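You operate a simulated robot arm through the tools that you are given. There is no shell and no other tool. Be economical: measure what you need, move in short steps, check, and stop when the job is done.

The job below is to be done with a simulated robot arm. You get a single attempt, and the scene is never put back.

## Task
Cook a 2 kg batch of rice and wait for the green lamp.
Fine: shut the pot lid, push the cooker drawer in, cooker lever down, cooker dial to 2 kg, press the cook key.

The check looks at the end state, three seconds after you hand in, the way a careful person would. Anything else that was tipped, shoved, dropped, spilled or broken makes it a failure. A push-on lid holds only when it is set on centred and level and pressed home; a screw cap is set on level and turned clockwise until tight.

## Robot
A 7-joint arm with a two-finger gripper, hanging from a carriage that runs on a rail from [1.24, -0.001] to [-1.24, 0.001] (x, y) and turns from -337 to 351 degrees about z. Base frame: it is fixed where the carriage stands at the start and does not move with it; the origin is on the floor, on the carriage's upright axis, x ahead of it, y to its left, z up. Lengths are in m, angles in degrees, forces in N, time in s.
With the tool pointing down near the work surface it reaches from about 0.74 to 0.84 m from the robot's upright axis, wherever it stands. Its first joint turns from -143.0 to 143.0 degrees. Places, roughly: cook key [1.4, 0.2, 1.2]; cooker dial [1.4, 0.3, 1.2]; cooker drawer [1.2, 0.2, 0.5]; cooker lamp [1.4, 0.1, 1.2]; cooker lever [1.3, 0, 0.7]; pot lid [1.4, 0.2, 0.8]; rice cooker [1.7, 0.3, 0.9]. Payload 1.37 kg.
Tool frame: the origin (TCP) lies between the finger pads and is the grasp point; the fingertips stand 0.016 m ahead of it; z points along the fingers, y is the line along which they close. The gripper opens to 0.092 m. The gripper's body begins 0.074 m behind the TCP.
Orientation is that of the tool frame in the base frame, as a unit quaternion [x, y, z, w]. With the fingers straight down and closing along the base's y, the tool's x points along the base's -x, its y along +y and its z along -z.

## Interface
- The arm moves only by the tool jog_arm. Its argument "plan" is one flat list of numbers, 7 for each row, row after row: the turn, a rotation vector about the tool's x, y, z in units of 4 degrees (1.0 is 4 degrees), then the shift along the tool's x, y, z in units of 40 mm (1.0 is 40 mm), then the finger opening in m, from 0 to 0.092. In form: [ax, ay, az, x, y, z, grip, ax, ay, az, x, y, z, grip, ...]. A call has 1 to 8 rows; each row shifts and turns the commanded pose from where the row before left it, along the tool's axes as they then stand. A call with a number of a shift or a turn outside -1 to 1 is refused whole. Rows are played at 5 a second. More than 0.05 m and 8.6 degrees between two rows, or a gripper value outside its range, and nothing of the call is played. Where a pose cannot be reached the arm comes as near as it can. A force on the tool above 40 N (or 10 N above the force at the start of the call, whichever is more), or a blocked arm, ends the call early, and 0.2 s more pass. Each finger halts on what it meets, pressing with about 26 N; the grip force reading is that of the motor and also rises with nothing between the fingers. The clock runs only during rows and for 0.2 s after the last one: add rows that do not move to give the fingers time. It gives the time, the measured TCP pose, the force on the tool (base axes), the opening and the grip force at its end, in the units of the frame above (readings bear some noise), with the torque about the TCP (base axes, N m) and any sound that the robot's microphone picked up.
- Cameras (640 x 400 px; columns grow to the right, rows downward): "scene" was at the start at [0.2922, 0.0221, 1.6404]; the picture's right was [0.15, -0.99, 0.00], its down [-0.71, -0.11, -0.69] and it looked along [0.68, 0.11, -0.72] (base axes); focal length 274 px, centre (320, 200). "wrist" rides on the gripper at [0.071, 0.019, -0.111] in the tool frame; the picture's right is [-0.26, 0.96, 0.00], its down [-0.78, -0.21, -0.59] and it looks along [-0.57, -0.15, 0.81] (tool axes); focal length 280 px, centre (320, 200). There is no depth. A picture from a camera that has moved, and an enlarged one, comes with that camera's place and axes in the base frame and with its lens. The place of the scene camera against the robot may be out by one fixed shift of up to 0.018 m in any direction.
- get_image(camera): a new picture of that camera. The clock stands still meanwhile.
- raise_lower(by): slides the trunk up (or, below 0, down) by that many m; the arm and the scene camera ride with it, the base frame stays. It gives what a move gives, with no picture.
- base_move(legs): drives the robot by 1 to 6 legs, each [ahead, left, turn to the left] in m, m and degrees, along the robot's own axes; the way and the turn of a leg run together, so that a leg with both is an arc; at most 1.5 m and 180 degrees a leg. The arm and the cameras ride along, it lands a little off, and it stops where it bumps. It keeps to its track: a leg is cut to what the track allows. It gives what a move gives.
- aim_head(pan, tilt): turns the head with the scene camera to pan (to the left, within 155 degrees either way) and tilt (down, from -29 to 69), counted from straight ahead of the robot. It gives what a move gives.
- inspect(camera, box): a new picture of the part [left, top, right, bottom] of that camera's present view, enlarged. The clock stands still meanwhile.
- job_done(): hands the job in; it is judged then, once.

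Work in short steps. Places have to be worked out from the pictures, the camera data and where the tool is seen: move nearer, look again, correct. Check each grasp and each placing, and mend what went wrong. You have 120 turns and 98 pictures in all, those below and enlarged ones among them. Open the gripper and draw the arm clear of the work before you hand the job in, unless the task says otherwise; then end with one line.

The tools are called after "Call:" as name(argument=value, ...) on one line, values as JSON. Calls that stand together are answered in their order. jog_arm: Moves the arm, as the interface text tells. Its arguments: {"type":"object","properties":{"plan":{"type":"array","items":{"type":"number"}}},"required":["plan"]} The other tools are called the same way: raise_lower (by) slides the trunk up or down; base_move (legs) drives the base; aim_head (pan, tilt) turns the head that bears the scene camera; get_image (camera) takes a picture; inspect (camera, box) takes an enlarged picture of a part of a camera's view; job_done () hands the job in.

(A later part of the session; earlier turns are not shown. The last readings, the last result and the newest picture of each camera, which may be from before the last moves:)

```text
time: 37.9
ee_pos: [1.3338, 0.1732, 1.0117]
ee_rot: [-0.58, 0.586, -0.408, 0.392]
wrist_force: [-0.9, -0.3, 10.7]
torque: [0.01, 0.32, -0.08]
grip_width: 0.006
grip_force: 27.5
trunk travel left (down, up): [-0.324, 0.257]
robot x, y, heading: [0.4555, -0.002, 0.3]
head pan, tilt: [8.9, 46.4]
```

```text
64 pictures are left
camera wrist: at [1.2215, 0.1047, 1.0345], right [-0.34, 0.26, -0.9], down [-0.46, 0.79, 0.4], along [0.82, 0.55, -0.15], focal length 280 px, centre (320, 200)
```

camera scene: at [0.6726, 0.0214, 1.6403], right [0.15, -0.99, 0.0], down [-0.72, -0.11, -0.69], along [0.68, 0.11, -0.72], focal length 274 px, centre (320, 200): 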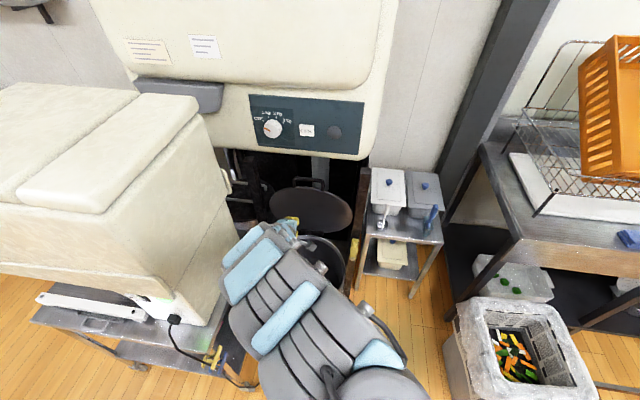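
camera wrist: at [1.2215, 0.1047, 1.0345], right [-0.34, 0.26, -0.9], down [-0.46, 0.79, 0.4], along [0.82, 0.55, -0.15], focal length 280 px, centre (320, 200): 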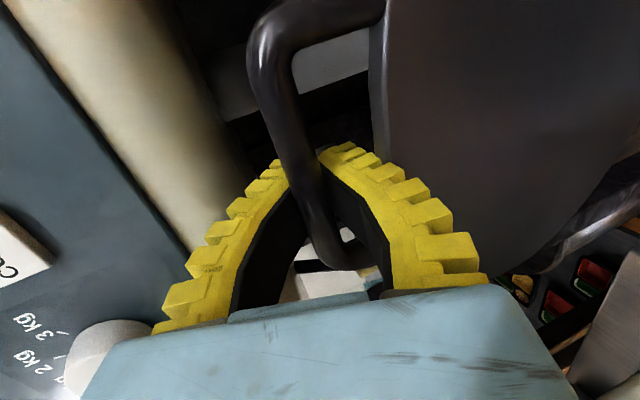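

The bar is now well inside the finger cavity. Pull back 0.03, twice, watching force.

Call:
base_move(legs=[[-0.03, 0, 0]])

Call:
raise_lower(by=-0.004)

Call:
base_move(legs=[[-0.03, 0, 0]])

Call:
get_image(camera="wrist")

```text
time: 38.7
ee_pos: [1.3005, 0.1727, 1.0079]
ee_rot: [-0.581, 0.587, -0.405, 0.391]
wrist_force: [3.8, -0.1, -14.7]
torque: [0.13, -0.23, 0.0]
grip_width: 0.0
grip_force: 27.9
trunk travel left (down, up): [-0.324, 0.257]
robot x, y, heading: [0.4213, 0.0024, -0.0]
head pan, tilt: [8.9, 46.4]
```

```text
time: 39.2
ee_pos: [1.3018, 0.1728, 1.0057]
ee_rot: [-0.58, 0.587, -0.407, 0.393]
wrist_force: [-0.7, -0.2, 1.0]
torque: [0.01, 0.02, 0.0]
grip_width: 0.0
grip_force: 27.7
trunk travel left (down, up): [-0.32, 0.261]
robot x, y, heading: [0.422, 0.0028, -0.2]
head pan, tilt: [8.9, 46.4]
```

```text
time: 40.3
ee_pos: [1.2673, 0.1727, 0.9989]
ee_rot: [-0.583, 0.59, -0.402, 0.388]
wrist_force: [8.6, 0.5, -20.7]
torque: [0.19, -0.34, 0.06]
grip_width: 0.0001
grip_force: 28.0
trunk travel left (down, up): [-0.32, 0.261]
robot x, y, heading: [0.3919, -0.0016, 0.2]
head pan, tilt: [8.9, 46.4]
stopped in leg 1: the force on the tool passed its limit at 43 N (the readings are from after the stop); the commanded pose is now the measured one
```

```text
63 pictures are left
camera wrist: at [1.155, 0.1045, 1.023], right [-0.36, 0.26, -0.9], down [-0.45, 0.79, 0.41], along [0.82, 0.55, -0.17], focal length 280 px, centre (320, 200)
```

wrist: 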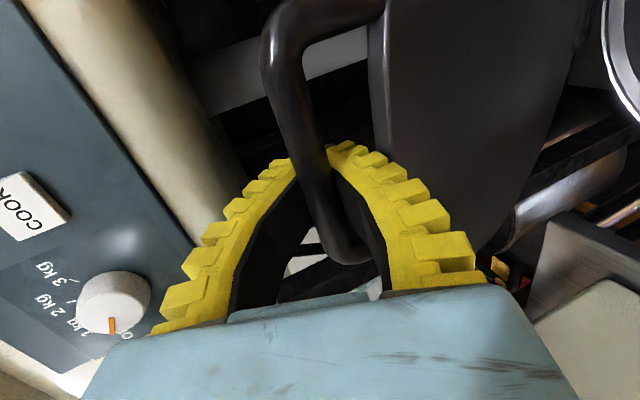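

The bar is fully caged and the lid is tilting forward. I follow the arc: lower 8 mm, back 25 mm, lower 10, back 25.

Call:
raise_lower(by=-0.008)

Call:
base_move(legs=[[-0.025, 0, 0]])

Call:
raise_lower(by=-0.01)

Call:
base_move(legs=[[-0.025, 0, 0]])

```text
time: 40.9
ee_pos: [1.2689, 0.1717, 0.9924]
ee_rot: [-0.582, 0.589, -0.402, 0.39]
wrist_force: [0.6, -0.6, -0.1]
torque: [0.02, -0.02, -0.03]
grip_width: 0.0002
grip_force: 28.6
trunk travel left (down, up): [-0.312, 0.269]
robot x, y, heading: [0.39, -0.001, -0.1]
head pan, tilt: [8.9, 46.4]
```

```text
time: 42.0
ee_pos: [1.2412, 0.1737, 0.9894]
ee_rot: [-0.584, 0.592, -0.398, 0.387]
wrist_force: [6.9, 1.4, -16.2]
torque: [0.13, -0.13, 0.0]
grip_width: 0.0059
grip_force: 27.6
trunk travel left (down, up): [-0.312, 0.269]
robot x, y, heading: [0.3693, -0.0029, -0.1]
head pan, tilt: [8.9, 46.4]
stopped in leg 1: the force on the tool passed its limit at 42 N (the readings are from after the stop); the commanded pose is now the measured one
```

```text
time: 42.6
ee_pos: [1.2416, 0.173, 0.9793]
ee_rot: [-0.583, 0.591, -0.4, 0.388]
wrist_force: [-0.2, -0.2, 0.2]
torque: [-0.03, 0.03, -0.01]
grip_width: 0.0
grip_force: 27.4
trunk travel left (down, up): [-0.302, 0.279]
robot x, y, heading: [0.3665, -0.002, -0.1]
head pan, tilt: [8.9, 46.4]
```

```text
time: 43.8
ee_pos: [1.213, 0.172, 0.9744]
ee_rot: [-0.584, 0.595, -0.397, 0.385]
wrist_force: [8.2, 2.6, -16.0]
torque: [0.18, -0.15, 0.11]
grip_width: 0.006
grip_force: 28.0
trunk travel left (down, up): [-0.302, 0.279]
robot x, y, heading: [0.3387, 0.0003, -0.3]
head pan, tilt: [8.9, 46.4]
stopped in leg 1: the force on the tool passed its limit at 43 N (the readings are from after the stop); the commanded pose is now the measured one
```

Works well. Larger downward steps: lower 16 mm, back 25 mm, repeat, then look.

Call:
raise_lower(by=-0.015)

Call:
base_move(legs=[[-0.022, 0, 0]])

Call:
raise_lower(by=-0.016)

Call:
base_move(legs=[[-0.022, 0, 0]])

Call:
get_image(camera="wrist")

Call:
get_image(camera="scene")

```text
time: 44.4
ee_pos: [1.2143, 0.1712, 0.9598]
ee_rot: [-0.583, 0.594, -0.398, 0.385]
wrist_force: [0.4, 0.5, 0.1]
torque: [-0.01, 0.0, 0.0]
grip_width: 0.0
grip_force: 28.4
trunk travel left (down, up): [-0.287, 0.294]
robot x, y, heading: [0.3392, -0.0012, -0.3]
head pan, tilt: [8.9, 46.4]
```

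```text
time: 45.2
ee_pos: [1.1912, 0.1705, 0.9605]
ee_rot: [-0.584, 0.594, -0.398, 0.385]
wrist_force: [4.0, -0.1, -8.6]
torque: [0.09, -0.1, 0.0]
grip_width: 0.0061
grip_force: 28.5
trunk travel left (down, up): [-0.287, 0.294]
robot x, y, heading: [0.319, -0.0027, -0.2]
head pan, tilt: [8.9, 46.4]
```

```text
time: 45.8
ee_pos: [1.1914, 0.1713, 0.9441]
ee_rot: [-0.584, 0.594, -0.397, 0.384]
wrist_force: [5.1, 0.2, -4.8]
torque: [0.05, -0.14, 0.14]
grip_width: 0.0001
grip_force: 27.7
trunk travel left (down, up): [-0.271, 0.31]
robot x, y, heading: [0.318, 0.0008, -0.2]
head pan, tilt: [8.9, 46.4]
```

```text
time: 46.6
ee_pos: [1.1705, 0.1715, 0.9461]
ee_rot: [-0.584, 0.593, -0.398, 0.386]
wrist_force: [3.3, 0.7, -4.5]
torque: [0.02, -0.13, 0.09]
grip_width: 0.0057
grip_force: 28.4
trunk travel left (down, up): [-0.271, 0.31]
robot x, y, heading: [0.2976, -0.004, -0.2]
head pan, tilt: [8.9, 46.4]
```

```text
62 pictures are left
camera wrist: at [1.0586, 0.1034, 0.9708], right [-0.37, 0.26, -0.89], down [-0.44, 0.79, 0.42], along [0.82, 0.55, -0.17], focal length 280 px, centre (320, 200)
```

wrist: 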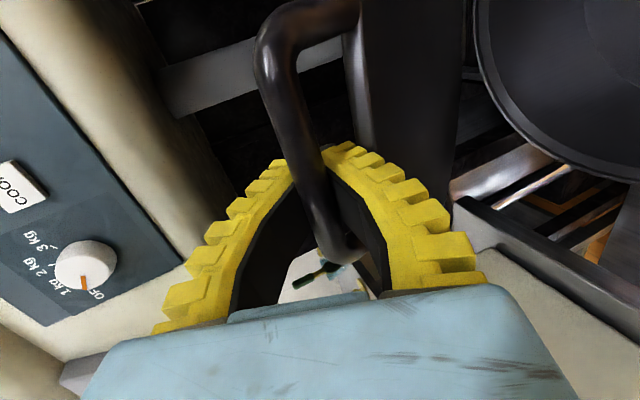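

```text
61 pictures are left
camera scene: at [0.5896, 0.0213, 1.6225], right [0.15, -0.99, 0.0], down [-0.72, -0.11, -0.69], along [0.68, 0.11, -0.72], focal length 274 px, centre (320, 200)
```

scene: 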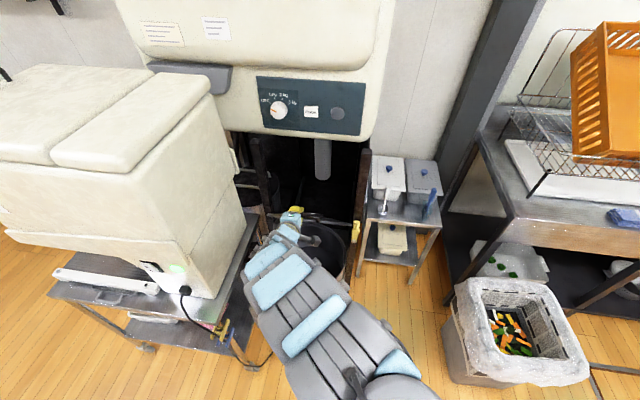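

Lid is ~40° forward. Continue along the arc with steeper descent.

Call:
raise_lower(by=-0.017)

Call:
base_move(legs=[[-0.02, 0, 0]])

Call:
raise_lower(by=-0.02)

Call:
base_move(legs=[[-0.02, 0, 0]])

Call:
raise_lower(by=-0.02)

Call:
get_image(camera="wrist")

```text
time: 47.3
ee_pos: [1.1702, 0.1723, 0.9275]
ee_rot: [-0.585, 0.594, -0.397, 0.385]
wrist_force: [3.9, 0.6, -4.7]
torque: [0.01, -0.21, 0.08]
grip_width: 0.0
grip_force: 28.4
trunk travel left (down, up): [-0.254, 0.327]
robot x, y, heading: [0.298, 0.0035, 0.1]
head pan, tilt: [8.9, 46.4]
```

```text
time: 48.0
ee_pos: [1.1498, 0.1719, 0.9288]
ee_rot: [-0.584, 0.593, -0.398, 0.385]
wrist_force: [-0.8, 0.4, 0.1]
torque: [-0.02, -0.15, -0.02]
grip_width: 0.0001
grip_force: 27.7
trunk travel left (down, up): [-0.254, 0.327]
robot x, y, heading: [0.2798, 0.0027, -0.2]
head pan, tilt: [8.9, 46.4]
```

```text
time: 48.7
ee_pos: [1.1513, 0.1713, 0.9085]
ee_rot: [-0.584, 0.594, -0.397, 0.386]
wrist_force: [3.6, 0.7, -4.0]
torque: [0.01, -0.31, 0.17]
grip_width: 0.0
grip_force: 27.8
trunk travel left (down, up): [-0.234, 0.347]
robot x, y, heading: [0.2755, -0.001, -0.3]
head pan, tilt: [8.9, 46.4]
```

```text
time: 49.5
ee_pos: [1.1303, 0.1718, 0.9078]
ee_rot: [-0.584, 0.593, -0.399, 0.385]
wrist_force: [-4.2, 0.3, 3.5]
torque: [-0.03, -0.16, -0.05]
grip_width: 0.0001
grip_force: 28.4
trunk travel left (down, up): [-0.234, 0.347]
robot x, y, heading: [0.2572, -0.0018, 0.2]
head pan, tilt: [8.9, 46.4]
```

```text
time: 50.2
ee_pos: [1.1313, 0.1714, 0.8894]
ee_rot: [-0.584, 0.593, -0.399, 0.385]
wrist_force: [2.7, 1.0, -3.2]
torque: [-0.03, -0.32, 0.2]
grip_width: 0.0013
grip_force: 27.5
trunk travel left (down, up): [-0.214, 0.367]
robot x, y, heading: [0.261, 0.0009, -0.1]
head pan, tilt: [8.9, 46.4]
```

```text
60 pictures are left
camera wrist: at [1.0192, 0.1039, 0.9143], right [-0.37, 0.26, -0.89], down [-0.45, 0.79, 0.42], along [0.82, 0.55, -0.17], focal length 280 px, centre (320, 200)
```

wrist: 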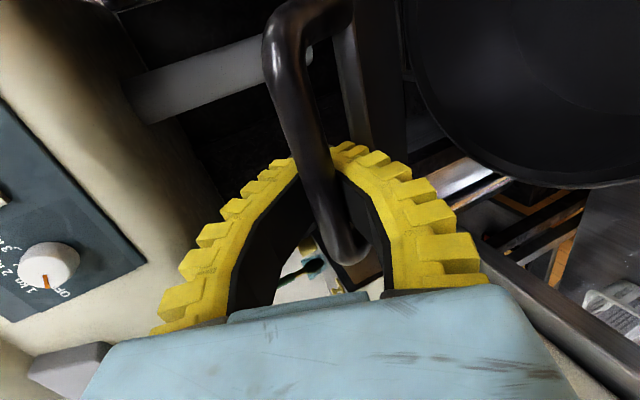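

Still caged; continue (slope now ≈ 45° and steepening).

Call:
base_move(legs=[[-0.018, 0, 0]])

Call:
raise_lower(by=-0.022)

Call:
base_move(legs=[[-0.016, 0, 0]])

Call:
raise_lower(by=-0.025)

Call:
base_move(legs=[[-0.014, 0, 0]])

Call:
get_image(camera="wrist")

```text
time: 51.0
ee_pos: [1.112, 0.1717, 0.8883]
ee_rot: [-0.584, 0.593, -0.398, 0.386]
wrist_force: [-3.0, 0.8, 1.5]
torque: [-0.06, -0.22, -0.01]
grip_width: 0.0011
grip_force: 27.5
trunk travel left (down, up): [-0.214, 0.367]
robot x, y, heading: [0.2365, -0.0016, -0.1]
head pan, tilt: [8.9, 46.4]
```

```text
time: 51.6
ee_pos: [1.1132, 0.1726, 0.8664]
ee_rot: [-0.583, 0.593, -0.399, 0.387]
wrist_force: [1.2, 0.7, -1.3]
torque: [-0.09, -0.31, 0.07]
grip_width: 0.0032
grip_force: 27.9
trunk travel left (down, up): [-0.192, 0.389]
robot x, y, heading: [0.2388, 0.0005, 0.1]
head pan, tilt: [8.9, 46.4]
```

```text
time: 52.4
ee_pos: [1.0975, 0.1728, 0.8673]
ee_rot: [-0.584, 0.593, -0.398, 0.386]
wrist_force: [-3.4, -0.4, 2.6]
torque: [-0.1, -0.26, -0.01]
grip_width: 0.0036
grip_force: 27.7
trunk travel left (down, up): [-0.192, 0.389]
robot x, y, heading: [0.2228, -0.0007, 0.0]
head pan, tilt: [8.9, 46.4]
```

```text
time: 53.1
ee_pos: [1.0969, 0.1737, 0.8425]
ee_rot: [-0.583, 0.593, -0.399, 0.387]
wrist_force: [-1.1, 0.3, -0.3]
torque: [-0.12, -0.38, -0.01]
grip_width: 0.0057
grip_force: 27.9
trunk travel left (down, up): [-0.167, 0.414]
robot x, y, heading: [0.2231, 0.0026, -0.2]
head pan, tilt: [8.9, 46.4]
```

```text
time: 53.9
ee_pos: [1.0815, 0.1718, 0.8426]
ee_rot: [-0.584, 0.593, -0.398, 0.386]
wrist_force: [-3.6, 0.3, 0.9]
torque: [-0.1, -0.31, 0.01]
grip_width: 0.0056
grip_force: 28.0
trunk travel left (down, up): [-0.167, 0.414]
robot x, y, heading: [0.2075, -0.0004, 0.3]
head pan, tilt: [8.9, 46.4]
```

```text
59 pictures are left
camera wrist: at [0.97, 0.1042, 0.8675], right [-0.37, 0.26, -0.89], down [-0.45, 0.79, 0.42], along [0.82, 0.55, -0.17], focal length 280 px, centre (320, 200)
```

wrist: 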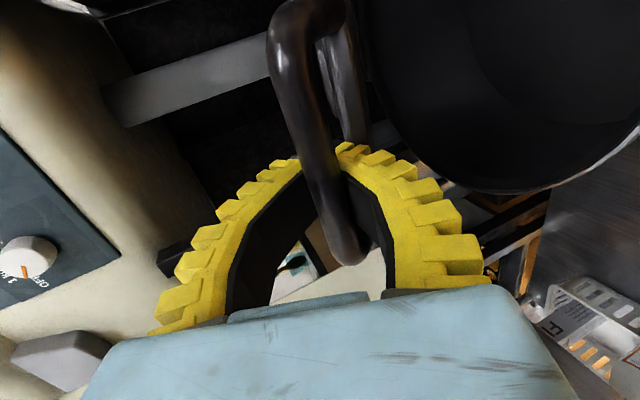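

Lid is now low. Continue mostly downward.

Call:
raise_lower(by=-0.028)

Call:
base_move(legs=[[-0.01, 0, 0]])

Call:
raise_lower(by=-0.028)

Call:
base_move(legs=[[-0.01, 0, 0]])

Call:
get_image(camera="wrist")

Call:
get_image(camera="scene")

```text
time: 54.6
ee_pos: [1.082, 0.1717, 0.8139]
ee_rot: [-0.584, 0.593, -0.398, 0.385]
wrist_force: [-1.1, 2.6, 0.6]
torque: [-0.13, -0.4, 0.03]
grip_width: 0.0083
grip_force: 28.4
trunk travel left (down, up): [-0.139, 0.442]
robot x, y, heading: [0.2065, -0.0012, -0.0]
head pan, tilt: [8.9, 46.4]
```

```text
time: 55.4
ee_pos: [1.0709, 0.1717, 0.8133]
ee_rot: [-0.583, 0.593, -0.399, 0.385]
wrist_force: [-1.4, 0.9, 0.8]
torque: [-0.14, -0.39, -0.02]
grip_width: 0.0077
grip_force: 27.8
trunk travel left (down, up): [-0.139, 0.442]
robot x, y, heading: [0.1976, 0.0035, 0.1]
head pan, tilt: [8.9, 46.4]
```

```text
time: 56.1
ee_pos: [1.0714, 0.1719, 0.7865]
ee_rot: [-0.584, 0.592, -0.399, 0.386]
wrist_force: [-3.0, 0.6, 0.4]
torque: [-0.15, -0.44, 0.05]
grip_width: 0.0104
grip_force: 27.7
trunk travel left (down, up): [-0.111, 0.47]
robot x, y, heading: [0.2, 0.0008, 0.1]
head pan, tilt: [8.9, 46.4]
```

```text
time: 56.8
ee_pos: [1.0625, 0.172, 0.7861]
ee_rot: [-0.584, 0.593, -0.399, 0.386]
wrist_force: [-1.5, 0.7, 0.2]
torque: [-0.13, -0.44, -0.04]
grip_width: 0.0097
grip_force: 28.0
trunk travel left (down, up): [-0.111, 0.47]
robot x, y, heading: [0.1885, 0.0018, -0.0]
head pan, tilt: [8.9, 46.4]
```

```text
58 pictures are left
camera wrist: at [0.9505, 0.1044, 0.8117], right [-0.36, 0.26, -0.89], down [-0.45, 0.79, 0.42], along [0.82, 0.55, -0.17], focal length 280 px, centre (320, 200)
```

wrist: 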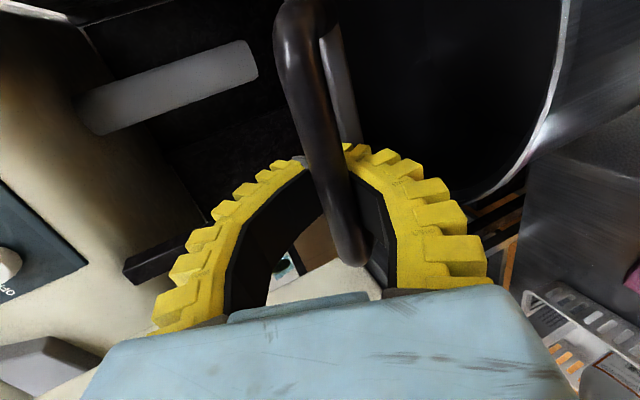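

```text
57 pictures are left
camera scene: at [0.481, 0.0215, 1.4624], right [0.15, -0.99, 0.0], down [-0.72, -0.11, -0.69], along [0.68, 0.11, -0.72], focal length 274 px, centre (320, 200)
```

scene: 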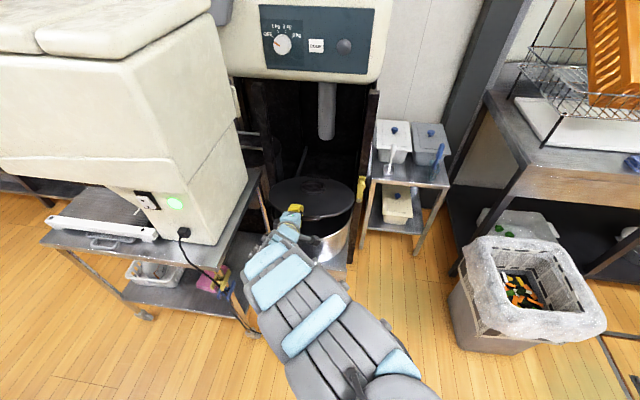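

Lid is almost down. Continue lowering with small back steps, watching force.

Call:
raise_lower(by=-0.025)

Call:
base_move(legs=[[-0.004, 0, 0]])

Call:
raise_lower(by=-0.025)

Call:
get_image(camera="wrist")

Call:
inspect(camera="scene", box=[230, 120, 400, 290])

```text
time: 57.5
ee_pos: [1.0617, 0.1727, 0.7603]
ee_rot: [-0.583, 0.592, -0.399, 0.387]
wrist_force: [-4.1, 0.4, 0.4]
torque: [-0.1, -0.44, -0.01]
grip_width: 0.0116
grip_force: 28.1
trunk travel left (down, up): [-0.086, 0.495]
robot x, y, heading: [0.1896, -0.0003, -0.1]
head pan, tilt: [8.9, 46.4]
```

```text
time: 58.2
ee_pos: [1.057, 0.1718, 0.7619]
ee_rot: [-0.582, 0.593, -0.4, 0.387]
wrist_force: [-1.0, 1.2, -0.4]
torque: [-0.15, -0.45, 0.01]
grip_width: 0.0117
grip_force: 27.8
trunk travel left (down, up): [-0.086, 0.495]
robot x, y, heading: [0.1825, 0.0052, -0.3]
head pan, tilt: [8.9, 46.4]
```

```text
time: 59.0
ee_pos: [1.0572, 0.1728, 0.7357]
ee_rot: [-0.583, 0.593, -0.399, 0.386]
wrist_force: [-3.5, 0.4, 0.7]
torque: [-0.18, -0.43, 0.07]
grip_width: 0.0123
grip_force: 28.3
trunk travel left (down, up): [-0.061, 0.52]
robot x, y, heading: [0.1877, 0.0012, -0.2]
head pan, tilt: [8.9, 46.4]
```

```text
56 pictures are left
camera wrist: at [0.9458, 0.1045, 0.7614], right [-0.36, 0.26, -0.89], down [-0.45, 0.79, 0.42], along [0.82, 0.55, -0.17], focal length 280 px, centre (320, 200)
```

wrist: 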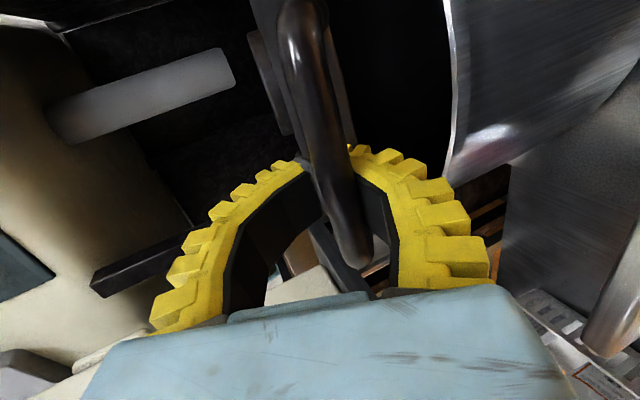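

```text
2.35 times, centred on (315, 205) of scene
camera zoom: at [0.4766, 0.0215, 1.4122], right [0.15, -0.99, 0.0], down [-0.72, -0.11, -0.69], along [0.68, 0.11, -0.72], focal length 644 px, centre (332, 188)
```

zoom: 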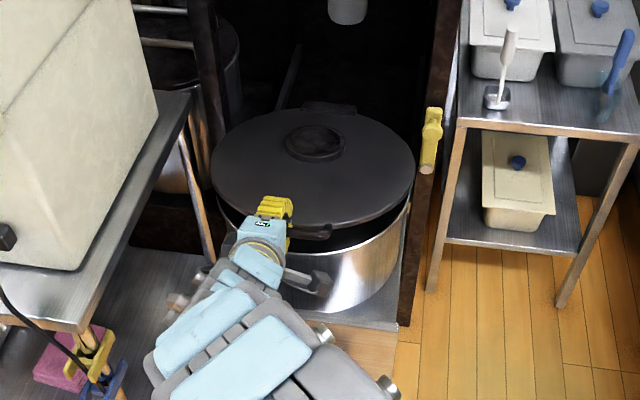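

Nearly closed (~15° left). Lower in 20 mm steps until it seats.

Call:
raise_lower(by=-0.022)

Call:
raise_lower(by=-0.02)

Call:
inspect(camera="scene", box=[230, 100, 400, 270])

Call:
get_image(camera="wrist")

```text
time: 59.6
ee_pos: [1.0577, 0.1734, 0.7127]
ee_rot: [-0.584, 0.593, -0.399, 0.386]
wrist_force: [-2.6, 1.8, -1.9]
torque: [0.07, -0.11, -0.02]
grip_width: 0.0001
grip_force: 27.6
trunk travel left (down, up): [-0.039, 0.542]
robot x, y, heading: [0.1843, 0.0016, 0.1]
head pan, tilt: [8.9, 46.4]
```

```text
time: 60.3
ee_pos: [1.0571, 0.1732, 0.6929]
ee_rot: [-0.584, 0.593, -0.398, 0.385]
wrist_force: [-3.8, 1.7, -2.0]
torque: [0.06, -0.05, -0.07]
grip_width: 0.0
grip_force: 28.2
trunk travel left (down, up): [-0.019, 0.562]
robot x, y, heading: [0.1816, 0.0009, -0.0]
head pan, tilt: [8.9, 46.4]
```

```text
2.35 times, centred on (315, 185) of scene
camera zoom: at [0.4764, 0.0217, 1.3701], right [0.15, -0.99, 0.0], down [-0.72, -0.11, -0.69], along [0.68, 0.11, -0.72], focal length 644 px, centre (332, 235)
```

zoom: 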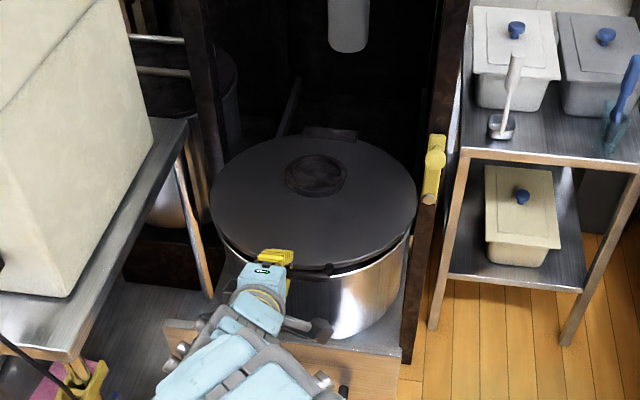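

```text
53 pictures are left
camera wrist: at [0.9454, 0.1048, 0.7191], right [-0.37, 0.26, -0.89], down [-0.45, 0.79, 0.42], along [0.82, 0.55, -0.17], focal length 280 px, centre (320, 200)
```

wrist: 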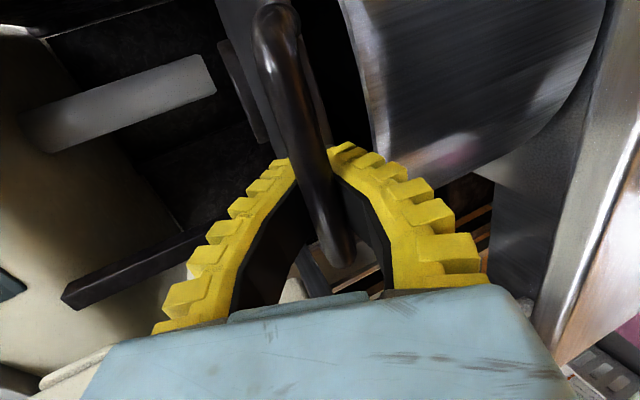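

Small gap left (~5°). Lower the remaining trunk travel, then look.

Call:
raise_lower(by=-0.018)

Call:
inspect(camera="scene", box=[230, 100, 400, 270])

```text
time: 61.0
ee_pos: [1.0575, 0.1735, 0.6755]
ee_rot: [-0.584, 0.593, -0.398, 0.386]
wrist_force: [-2.1, 2.4, -2.7]
torque: [0.04, -0.12, -0.06]
grip_width: 0.0062
grip_force: 28.0
trunk travel left (down, up): [-0.001, 0.58]
robot x, y, heading: [0.1847, -0.0018, 0.2]
head pan, tilt: [8.9, 46.4]
```

```text
2.35 times, centred on (315, 185) of scene
camera zoom: at [0.4764, 0.0217, 1.3521], right [0.15, -0.99, 0.0], down [-0.72, -0.11, -0.69], along [0.68, 0.11, -0.72], focal length 644 px, centre (332, 235)
```

zoom: 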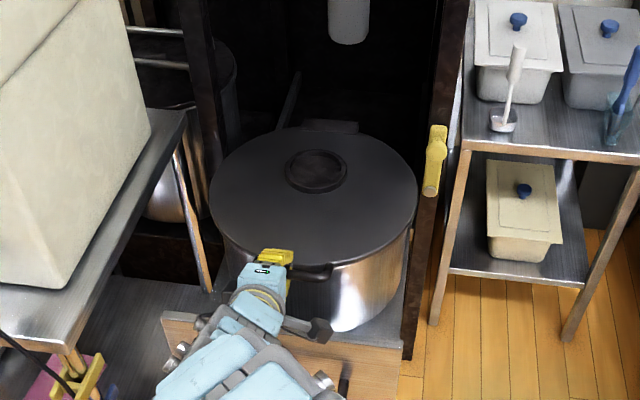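

Lid looks nearly seated. Push another ~10 mm down with the arm to feel the seat.

Call:
jog_arm(plan=[0, 0, 0, 0, 0.12, 0.04, 0, 0, 0, 0, 0, 0.12, 0.05, 0])

Call:
get_image(camera="wrist")

```text
time: 61.6
ee_pos: [1.0606, 0.1718, 0.6691]
ee_rot: [-0.583, 0.591, -0.401, 0.387]
wrist_force: [-2.5, -0.1, 20.2]
torque: [-0.2, -0.21, 0.33]
grip_width: 0.006
grip_force: 27.7
trunk travel left (down, up): [-0.001, 0.58]
robot x, y, heading: [0.1859, -0.0015, -0.1]
head pan, tilt: [8.9, 46.4]
```

```text
51 pictures are left
camera wrist: at [0.9502, 0.1047, 0.6952], right [-0.36, 0.26, -0.9], down [-0.45, 0.79, 0.41], along [0.82, 0.55, -0.17], focal length 280 px, centre (320, 200)
```

wrist: 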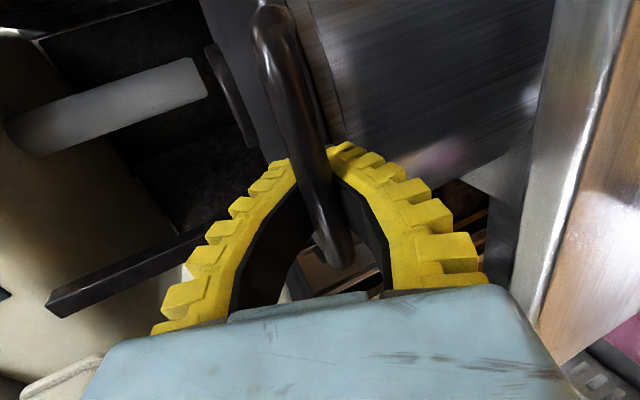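

Contact at 20 N: lid is seated. Open, back out by the base, then look at lid and drawer.

Call:
jog_arm(plan=[0, 0, 0, 0, 0, 0, 0.035, 0, 0, 0, 0, 0, 0, 0.035])

Call:
base_move(legs=[[-0.12, 0, 0]])

Call:
get_image(camera="scene")

Call:
get_image(camera="wrist")

```text
time: 62.2
ee_pos: [1.0583, 0.1728, 0.6668]
ee_rot: [-0.583, 0.593, -0.399, 0.386]
wrist_force: [-0.9, 0.0, 0.0]
torque: [-0.01, -0.03, 0.04]
grip_width: 0.0382
grip_force: 2.4
trunk travel left (down, up): [-0.001, 0.58]
robot x, y, heading: [0.188, 0.002, -0.1]
head pan, tilt: [8.9, 46.4]
```

```text
time: 63.4
ee_pos: [0.9383, 0.1718, 0.6654]
ee_rot: [-0.583, 0.593, -0.399, 0.386]
wrist_force: [-0.6, -0.4, -0.3]
torque: [0.02, -0.03, 0.0]
grip_width: 0.0383
grip_force: 1.9
trunk travel left (down, up): [-0.001, 0.58]
robot x, y, heading: [0.0635, 0.0027, -0.1]
head pan, tilt: [8.9, 46.4]
```

```text
50 pictures are left
camera scene: at [0.3574, 0.0215, 1.3522], right [0.15, -0.99, 0.0], down [-0.72, -0.11, -0.69], along [0.68, 0.11, -0.72], focal length 274 px, centre (320, 200)
```

scene: 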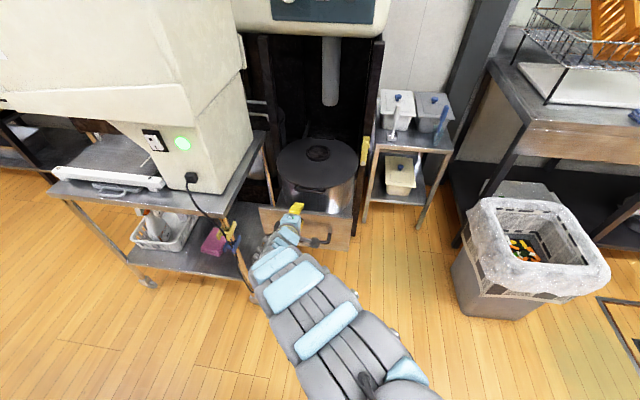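

```text
49 pictures are left
camera wrist: at [0.8263, 0.1044, 0.6913], right [-0.37, 0.26, -0.89], down [-0.45, 0.79, 0.42], along [0.82, 0.55, -0.17], focal length 280 px, centre (320, 200)
```

wrist: 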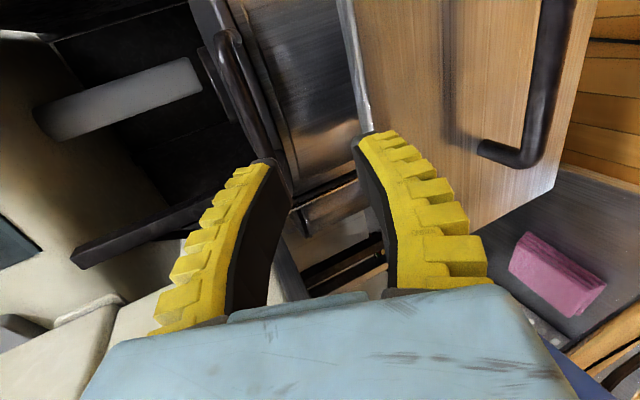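

Call:
inspect(camera="scene", box=[240, 130, 390, 260])

```text
3.08 times, centred on (315, 195) of scene
camera zoom: at [0.3574, 0.0215, 1.3522], right [0.15, -0.99, 0.0], down [-0.72, -0.11, -0.69], along [0.68, 0.11, -0.72], focal length 843 px, centre (335, 215)
```

zoom: 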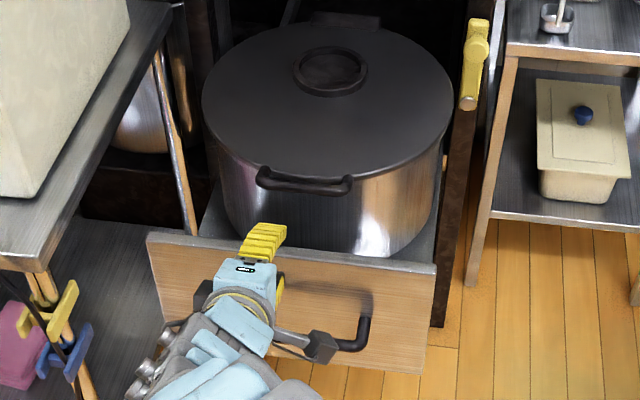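

Lid is shut on the pot. Drawer front top edge ≈ x 0.99, z 0.61. I close the fingers and lower the tool ~0.08 m to push on the front's face above its handle.

Call:
jog_arm(plan=[0, 0, 0, 0, 0.7, 0.27, 0, 0, 0, 0, 0, 0.7, 0.27, 0, 0, 0, 0, 0, 0.6, 0.23, 0])

Call:
get_image(camera="wrist")

Call:
inspect(camera="scene", box=[240, 130, 390, 260])

```text
time: 64.2
ee_pos: [0.9349, 0.171, 0.5786]
ee_rot: [-0.584, 0.592, -0.399, 0.386]
wrist_force: [0.5, 0.4, 0.6]
torque: [0.01, -0.02, -0.02]
grip_width: 0.0
grip_force: 26.3
trunk travel left (down, up): [-0.001, 0.58]
robot x, y, heading: [0.0646, 0.0002, -0.0]
head pan, tilt: [8.9, 46.4]
```

```text
47 pictures are left
camera wrist: at [0.8241, 0.1039, 0.605], right [-0.37, 0.26, -0.89], down [-0.45, 0.79, 0.42], along [0.82, 0.55, -0.17], focal length 280 px, centre (320, 200)
```

wrist: 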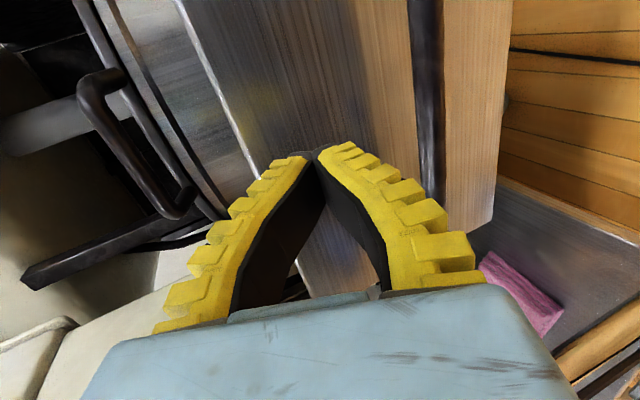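

```text
3.08 times, centred on (315, 195) of scene
camera zoom: at [0.3574, 0.0216, 1.3522], right [0.15, -0.99, 0.0], down [-0.72, -0.11, -0.69], along [0.68, 0.11, -0.72], focal length 843 px, centre (335, 215)
```

zoom: 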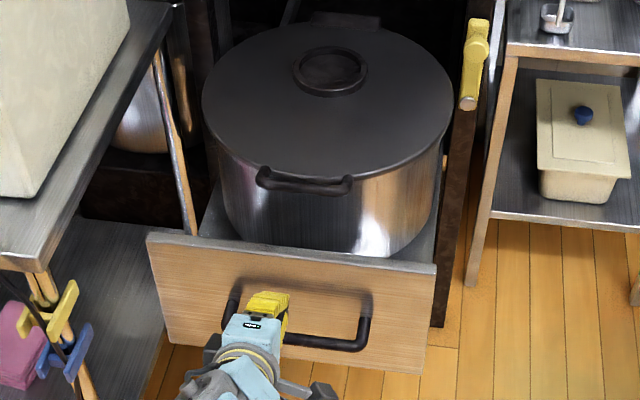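

Fingertips point at the face just above the handle. Drive ahead in steps to push the drawer in.

Call:
base_move(legs=[[0.1, 0, 0]])

Call:
get_image(camera="scene")

```text
time: 65.3
ee_pos: [1.0386, 0.1732, 0.5817]
ee_rot: [-0.584, 0.592, -0.399, 0.387]
wrist_force: [0.6, -0.2, 0.2]
torque: [-0.01, 0.06, -0.02]
grip_width: 0.0
grip_force: 26.0
trunk travel left (down, up): [-0.001, 0.58]
robot x, y, heading: [0.1656, -0.001, -0.1]
head pan, tilt: [8.9, 46.4]
```

```text
45 pictures are left
camera scene: at [0.4588, 0.0219, 1.3527], right [0.15, -0.99, 0.0], down [-0.71, -0.11, -0.69], along [0.68, 0.11, -0.72], focal length 274 px, centre (320, 200)
```

scene: 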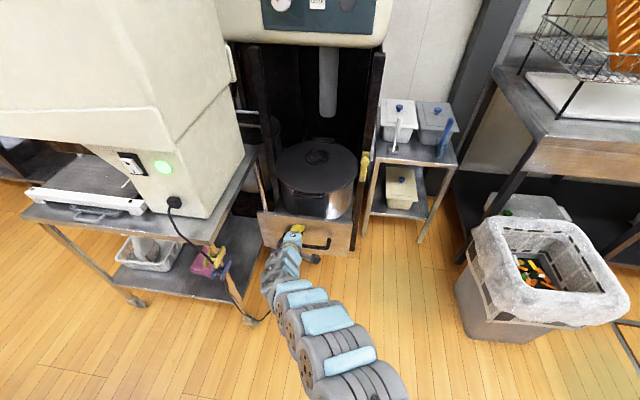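

The drawer slides with little force. Continue 0.1 m more and look.

Call:
base_move(legs=[[0.1, 0, 0]])

Call:
inspect(camera="scene", box=[230, 110, 400, 280])

```text
time: 66.5
ee_pos: [1.1384, 0.1723, 0.5814]
ee_rot: [-0.583, 0.593, -0.4, 0.387]
wrist_force: [1.5, 0.6, 0.1]
torque: [0.0, 0.04, 0.02]
grip_width: 0.0
grip_force: 25.5
trunk travel left (down, up): [-0.001, 0.58]
robot x, y, heading: [0.2671, -0.0022, 0.0]
head pan, tilt: [8.9, 46.4]
```

```text
2.35 times, centred on (315, 195) of scene
camera zoom: at [0.5584, 0.0217, 1.3527], right [0.15, -0.99, 0.0], down [-0.71, -0.11, -0.69], along [0.68, 0.11, -0.72], focal length 644 px, centre (332, 212)
```

zoom: 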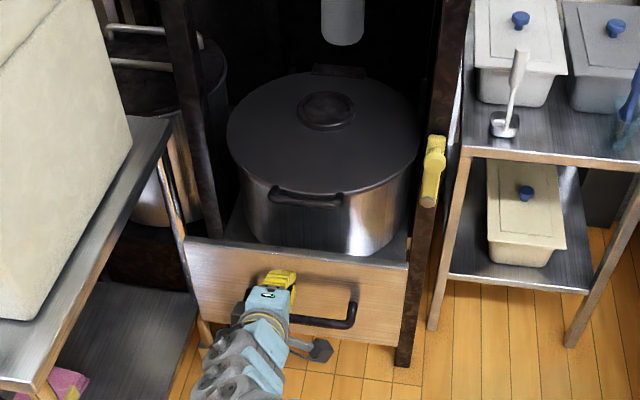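

Continue pushing: 0.08 m more.

Call:
base_move(legs=[[0.08, 0, 0]])

Call:
inspect(camera="scene", box=[230, 110, 400, 280])

```text
time: 67.6
ee_pos: [1.2177, 0.1725, 0.5823]
ee_rot: [-0.583, 0.592, -0.399, 0.387]
wrist_force: [1.0, -0.1, 1.8]
torque: [0.01, 0.06, -0.03]
grip_width: 0.0
grip_force: 26.3
trunk travel left (down, up): [-0.001, 0.58]
robot x, y, heading: [0.3463, 0.0032, 0.0]
head pan, tilt: [8.9, 46.4]
```

```text
2.35 times, centred on (315, 195) of scene
camera zoom: at [0.6378, 0.0216, 1.3528], right [0.15, -0.99, 0.0], down [-0.71, -0.11, -0.69], along [0.68, 0.11, -0.72], focal length 644 px, centre (332, 212)
```

zoom: 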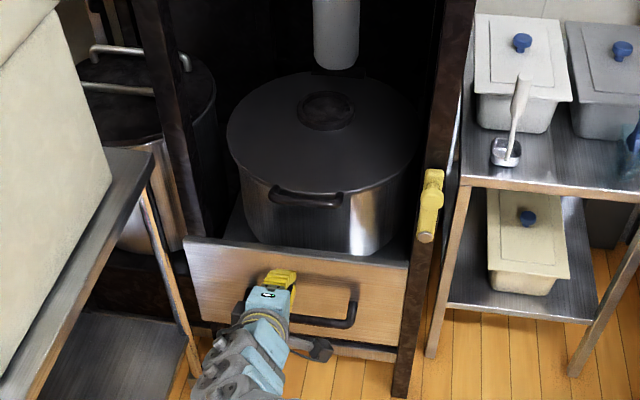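

Still free. Push until it stops.

Call:
base_move(legs=[[0.08, 0, 0]])

Call:
inspect(camera="scene", box=[230, 110, 400, 280])

```text
time: 68.6
ee_pos: [1.2974, 0.1726, 0.5821]
ee_rot: [-0.583, 0.592, -0.4, 0.387]
wrist_force: [0.3, 0.4, 0.2]
torque: [0.01, 0.09, 0.01]
grip_width: 0.0002
grip_force: 26.0
trunk travel left (down, up): [-0.001, 0.58]
robot x, y, heading: [0.4216, -0.0006, -0.5]
head pan, tilt: [8.9, 46.4]
```

```text
2.35 times, centred on (315, 195) of scene
camera zoom: at [0.7175, 0.0216, 1.3528], right [0.15, -0.99, 0.0], down [-0.71, -0.11, -0.69], along [0.68, 0.11, -0.72], focal length 644 px, centre (332, 212)
```

zoom: 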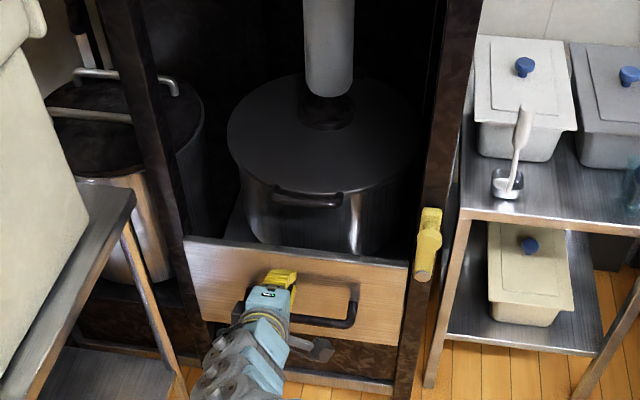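

Call:
base_move(legs=[[0.06, 0, 0]])

Call:
inspect(camera="scene", box=[230, 110, 400, 280])

```text
time: 69.7
ee_pos: [1.3516, 0.1715, 0.5781]
ee_rot: [-0.585, 0.593, -0.397, 0.385]
wrist_force: [-9.3, -1.8, 4.2]
torque: [0.07, -0.2, 0.1]
grip_width: 0.0
grip_force: 26.4
trunk travel left (down, up): [-0.001, 0.58]
robot x, y, heading: [0.4813, -0.0004, -0.2]
head pan, tilt: [8.9, 46.4]
stopped in leg 1: the force on the tool passed its limit at 51 N (the readings are from after the stop); the commanded pose is now the measured one
```

```text
2.35 times, centred on (315, 195) of scene
camera zoom: at [0.7741, 0.0213, 1.352], right [0.15, -0.99, 0.0], down [-0.72, -0.11, -0.69], along [0.68, 0.11, -0.72], focal length 644 px, centre (332, 212)
```

zoom: 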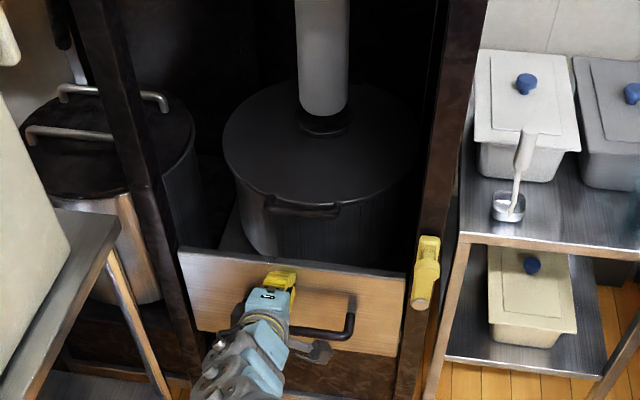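

Drawer stopped at 51 N with the pot centred beneath the spout: it is home. Back off and study the lever.

Call:
base_move(legs=[[-0.12, 0, 0]])

Call:
inspect(camera="scene", box=[320, 140, 420, 240])

Call:
get_image(camera="wrist")

```text
time: 71.0
ee_pos: [1.2327, 0.1729, 0.5791]
ee_rot: [-0.584, 0.593, -0.398, 0.386]
wrist_force: [-0.4, -0.2, -0.7]
torque: [-0.01, -0.02, 0.0]
grip_width: 0.0001
grip_force: 26.1
trunk travel left (down, up): [-0.001, 0.58]
robot x, y, heading: [0.3638, -0.0005, 0.1]
head pan, tilt: [8.9, 46.4]
```

```text
4.00 times, centred on (370, 190) of scene
camera zoom: at [0.656, 0.0216, 1.3522], right [0.15, -0.99, 0.0], down [-0.72, -0.11, -0.69], along [0.68, 0.11, -0.72], focal length 1095 px, centre (120, 240)
```

zoom: 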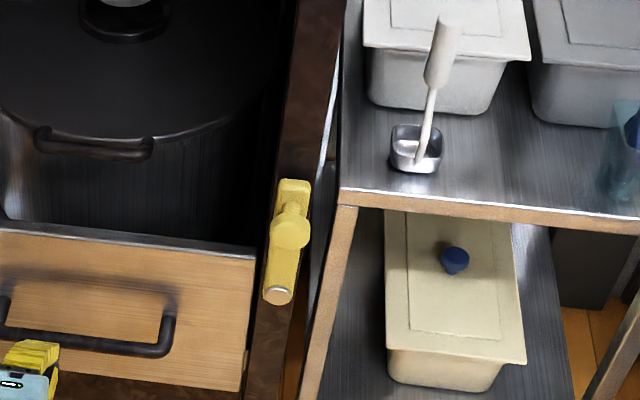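

```text
39 pictures are left
camera wrist: at [1.1219, 0.1046, 0.6044], right [-0.37, 0.26, -0.89], down [-0.45, 0.79, 0.42], along [0.82, 0.55, -0.17], focal length 280 px, centre (320, 200)
```

wrist: 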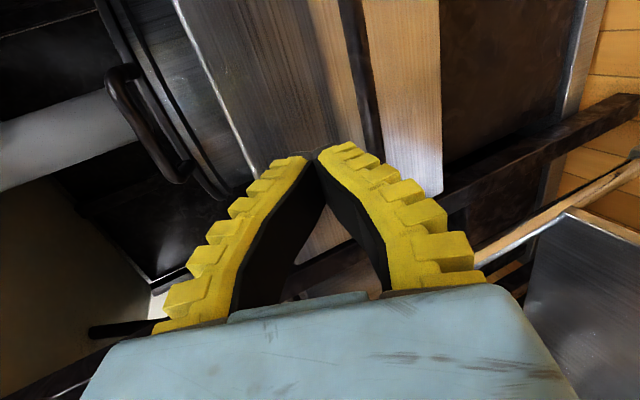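

The lever is on the right post around (1.335, −0.02, 0.67). I raise 0.14, shift the tool to y≈−0.02 and look with the wrist camera.

Call:
base_move(legs=[[-0.06, 0, 0]])

Call:
raise_lower(by=0.16)

Call:
jog_arm(plan=[0, 0, 0, 0.97, 0, 0, 0.0, 0, 0, 0, 0.97, 0, 0, 0.0, 0, 0, 0, 0.97, 0, 0, 0.0, 0, 0, 0, 0.97, 0, 0, 0.0, 0, 0, 0, 0.97, 0, 0, 0.0])

Call:
get_image(camera="wrist")

```text
time: 71.9
ee_pos: [1.1733, 0.1728, 0.5784]
ee_rot: [-0.584, 0.594, -0.398, 0.385]
wrist_force: [-0.1, -1.0, 0.2]
torque: [0.0, -0.04, 0.01]
grip_width: 0.0001
grip_force: 25.9
trunk travel left (down, up): [-0.001, 0.58]
robot x, y, heading: [0.3011, 0.0014, 0.0]
head pan, tilt: [8.9, 46.4]
```

```text
time: 73.8
ee_pos: [1.174, 0.171, 0.7388]
ee_rot: [-0.584, 0.593, -0.399, 0.385]
wrist_force: [-1.2, 0.6, -0.1]
torque: [0.01, 0.0, -0.01]
grip_width: 0.0
grip_force: 25.6
trunk travel left (down, up): [-0.161, 0.42]
robot x, y, heading: [0.3038, -0.0007, -0.2]
head pan, tilt: [8.9, 46.4]
```

```text
time: 75.0
ee_pos: [1.1704, -0.0225, 0.7397]
ee_rot: [-0.583, 0.594, -0.398, 0.385]
wrist_force: [-0.7, -0.4, 0.8]
torque: [-0.02, -0.03, -0.01]
grip_width: 0.0
grip_force: 26.3
trunk travel left (down, up): [-0.161, 0.42]
robot x, y, heading: [0.3037, 0.002, -0.1]
head pan, tilt: [8.9, 46.4]
```

```text
38 pictures are left
camera wrist: at [1.0588, -0.0912, 0.7662], right [-0.37, 0.26, -0.89], down [-0.45, 0.79, 0.42], along [0.82, 0.55, -0.17], focal length 280 px, centre (320, 200)
```

wrist: 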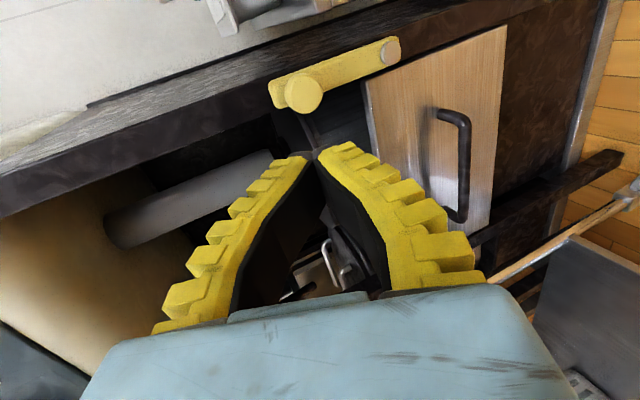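

Call:
inspect(camera="wrist", box=[250, 20, 410, 120])

```text
4.00 times, centred on (330, 70) of wrist
camera zoom: at [1.0588, -0.0912, 0.7662], right [-0.37, 0.26, -0.89], down [-0.45, 0.79, 0.42], along [0.82, 0.55, -0.17], focal length 1122 px, centre (280, 720)
```

zoom: 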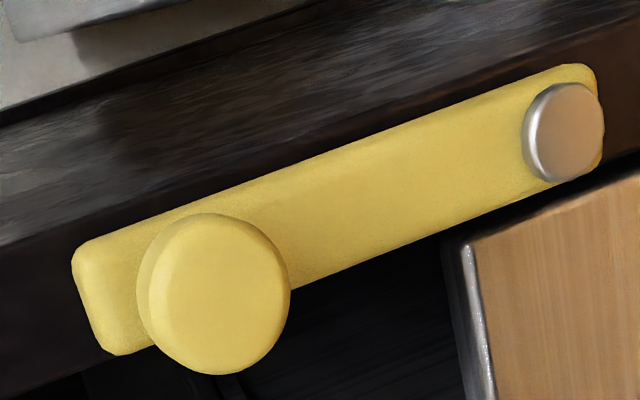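

The lever is a flat bar on the post: pivot pin at bottom (≈ y −0.03, z 0.58), knob at top (≈ y −0.03, z 0.695) protruding toward me; it swings in the y–z plane. I'll place the closed fingers left of the knob, and look before contact.

Call:
jog_arm(plan=[0, 0, 0, -0.95, 0, 0, 0.0])

Call:
raise_lower(by=-0.038)

Call:
base_move(legs=[[0.1, 0, 0]])

Call:
get_image(camera="wrist")

```text
time: 75.3
ee_pos: [1.1717, 0.0155, 0.7403]
ee_rot: [-0.584, 0.593, -0.397, 0.386]
wrist_force: [-0.1, 0.2, -0.1]
torque: [-0.01, 0.0, 0.03]
grip_width: 0.0003
grip_force: 25.9
trunk travel left (down, up): [-0.161, 0.42]
robot x, y, heading: [0.3072, -0.0024, -0.2]
head pan, tilt: [8.9, 46.4]
```

```text
time: 76.2
ee_pos: [1.1724, 0.0145, 0.7026]
ee_rot: [-0.584, 0.593, -0.399, 0.386]
wrist_force: [-1.1, 0.1, 0.7]
torque: [0.0, 0.05, 0.0]
grip_width: 0.0
grip_force: 26.2
trunk travel left (down, up): [-0.123, 0.458]
robot x, y, heading: [0.3049, -0.0011, -0.1]
head pan, tilt: [8.9, 46.4]
```

```text
time: 77.3
ee_pos: [1.2718, 0.0166, 0.704]
ee_rot: [-0.584, 0.593, -0.398, 0.385]
wrist_force: [0.0, -1.3, -0.3]
torque: [-0.03, 0.03, 0.0]
grip_width: 0.0
grip_force: 25.8
trunk travel left (down, up): [-0.123, 0.458]
robot x, y, heading: [0.4005, -0.0013, 0.2]
head pan, tilt: [8.9, 46.4]
```

```text
36 pictures are left
camera wrist: at [1.1601, -0.0521, 0.729], right [-0.37, 0.26, -0.89], down [-0.45, 0.79, 0.42], along [0.82, 0.55, -0.17], focal length 280 px, centre (320, 200)
```

wrist: 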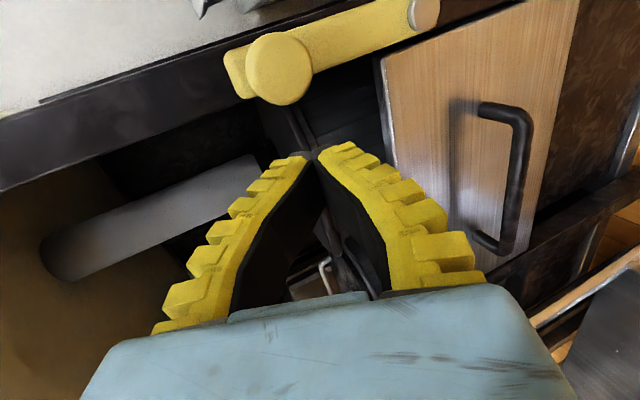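

Knob face centre ≈ (1.31, −0.032, 0.696), radius 17 mm. Advance 0.036 so the tips overlap the knob, then push toward −y by 30 mm and read the force.

Call:
base_move(legs=[[0.034, 0, 0]])

Call:
jog_arm(plan=[0, 0, 0, 0.3, 0, 0, 0.0, 0, 0, 0, 0.3, 0, 0, 0.0, 0, 0, 0, 0.2, 0, 0, 0.0])

Call:
get_image(camera="wrist")

```text
time: 78.2
ee_pos: [1.3057, 0.0162, 0.7022]
ee_rot: [-0.584, 0.593, -0.397, 0.386]
wrist_force: [1.6, 0.6, -0.8]
torque: [0.01, 0.04, -0.03]
grip_width: 0.0001
grip_force: 26.1
trunk travel left (down, up): [-0.123, 0.458]
robot x, y, heading: [0.4392, 0.0007, 0.2]
head pan, tilt: [8.9, 46.4]
```

```text
time: 79.0
ee_pos: [1.3024, -0.0053, 0.702]
ee_rot: [-0.587, 0.592, -0.393, 0.388]
wrist_force: [-5.7, 20.6, 0.4]
torque: [0.05, 0.03, 0.09]
grip_width: 0.0059
grip_force: 28.0
trunk travel left (down, up): [-0.123, 0.458]
robot x, y, heading: [0.437, 0.0015, 0.0]
head pan, tilt: [8.9, 46.4]
```

```text
35 pictures are left
camera wrist: at [1.1913, -0.0739, 0.7272], right [-0.37, 0.26, -0.89], down [-0.45, 0.79, 0.42], along [0.81, 0.56, -0.17], focal length 280 px, centre (320, 200)
```

wrist: 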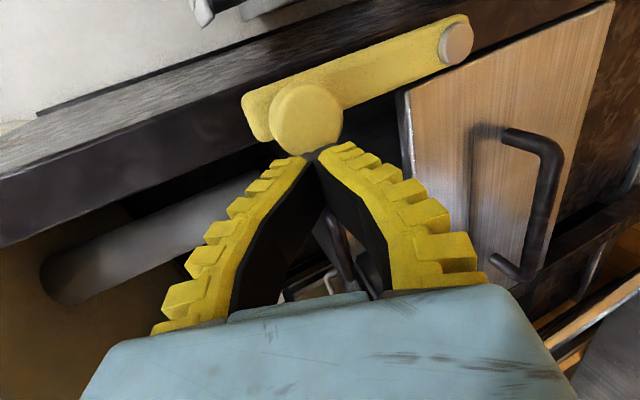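

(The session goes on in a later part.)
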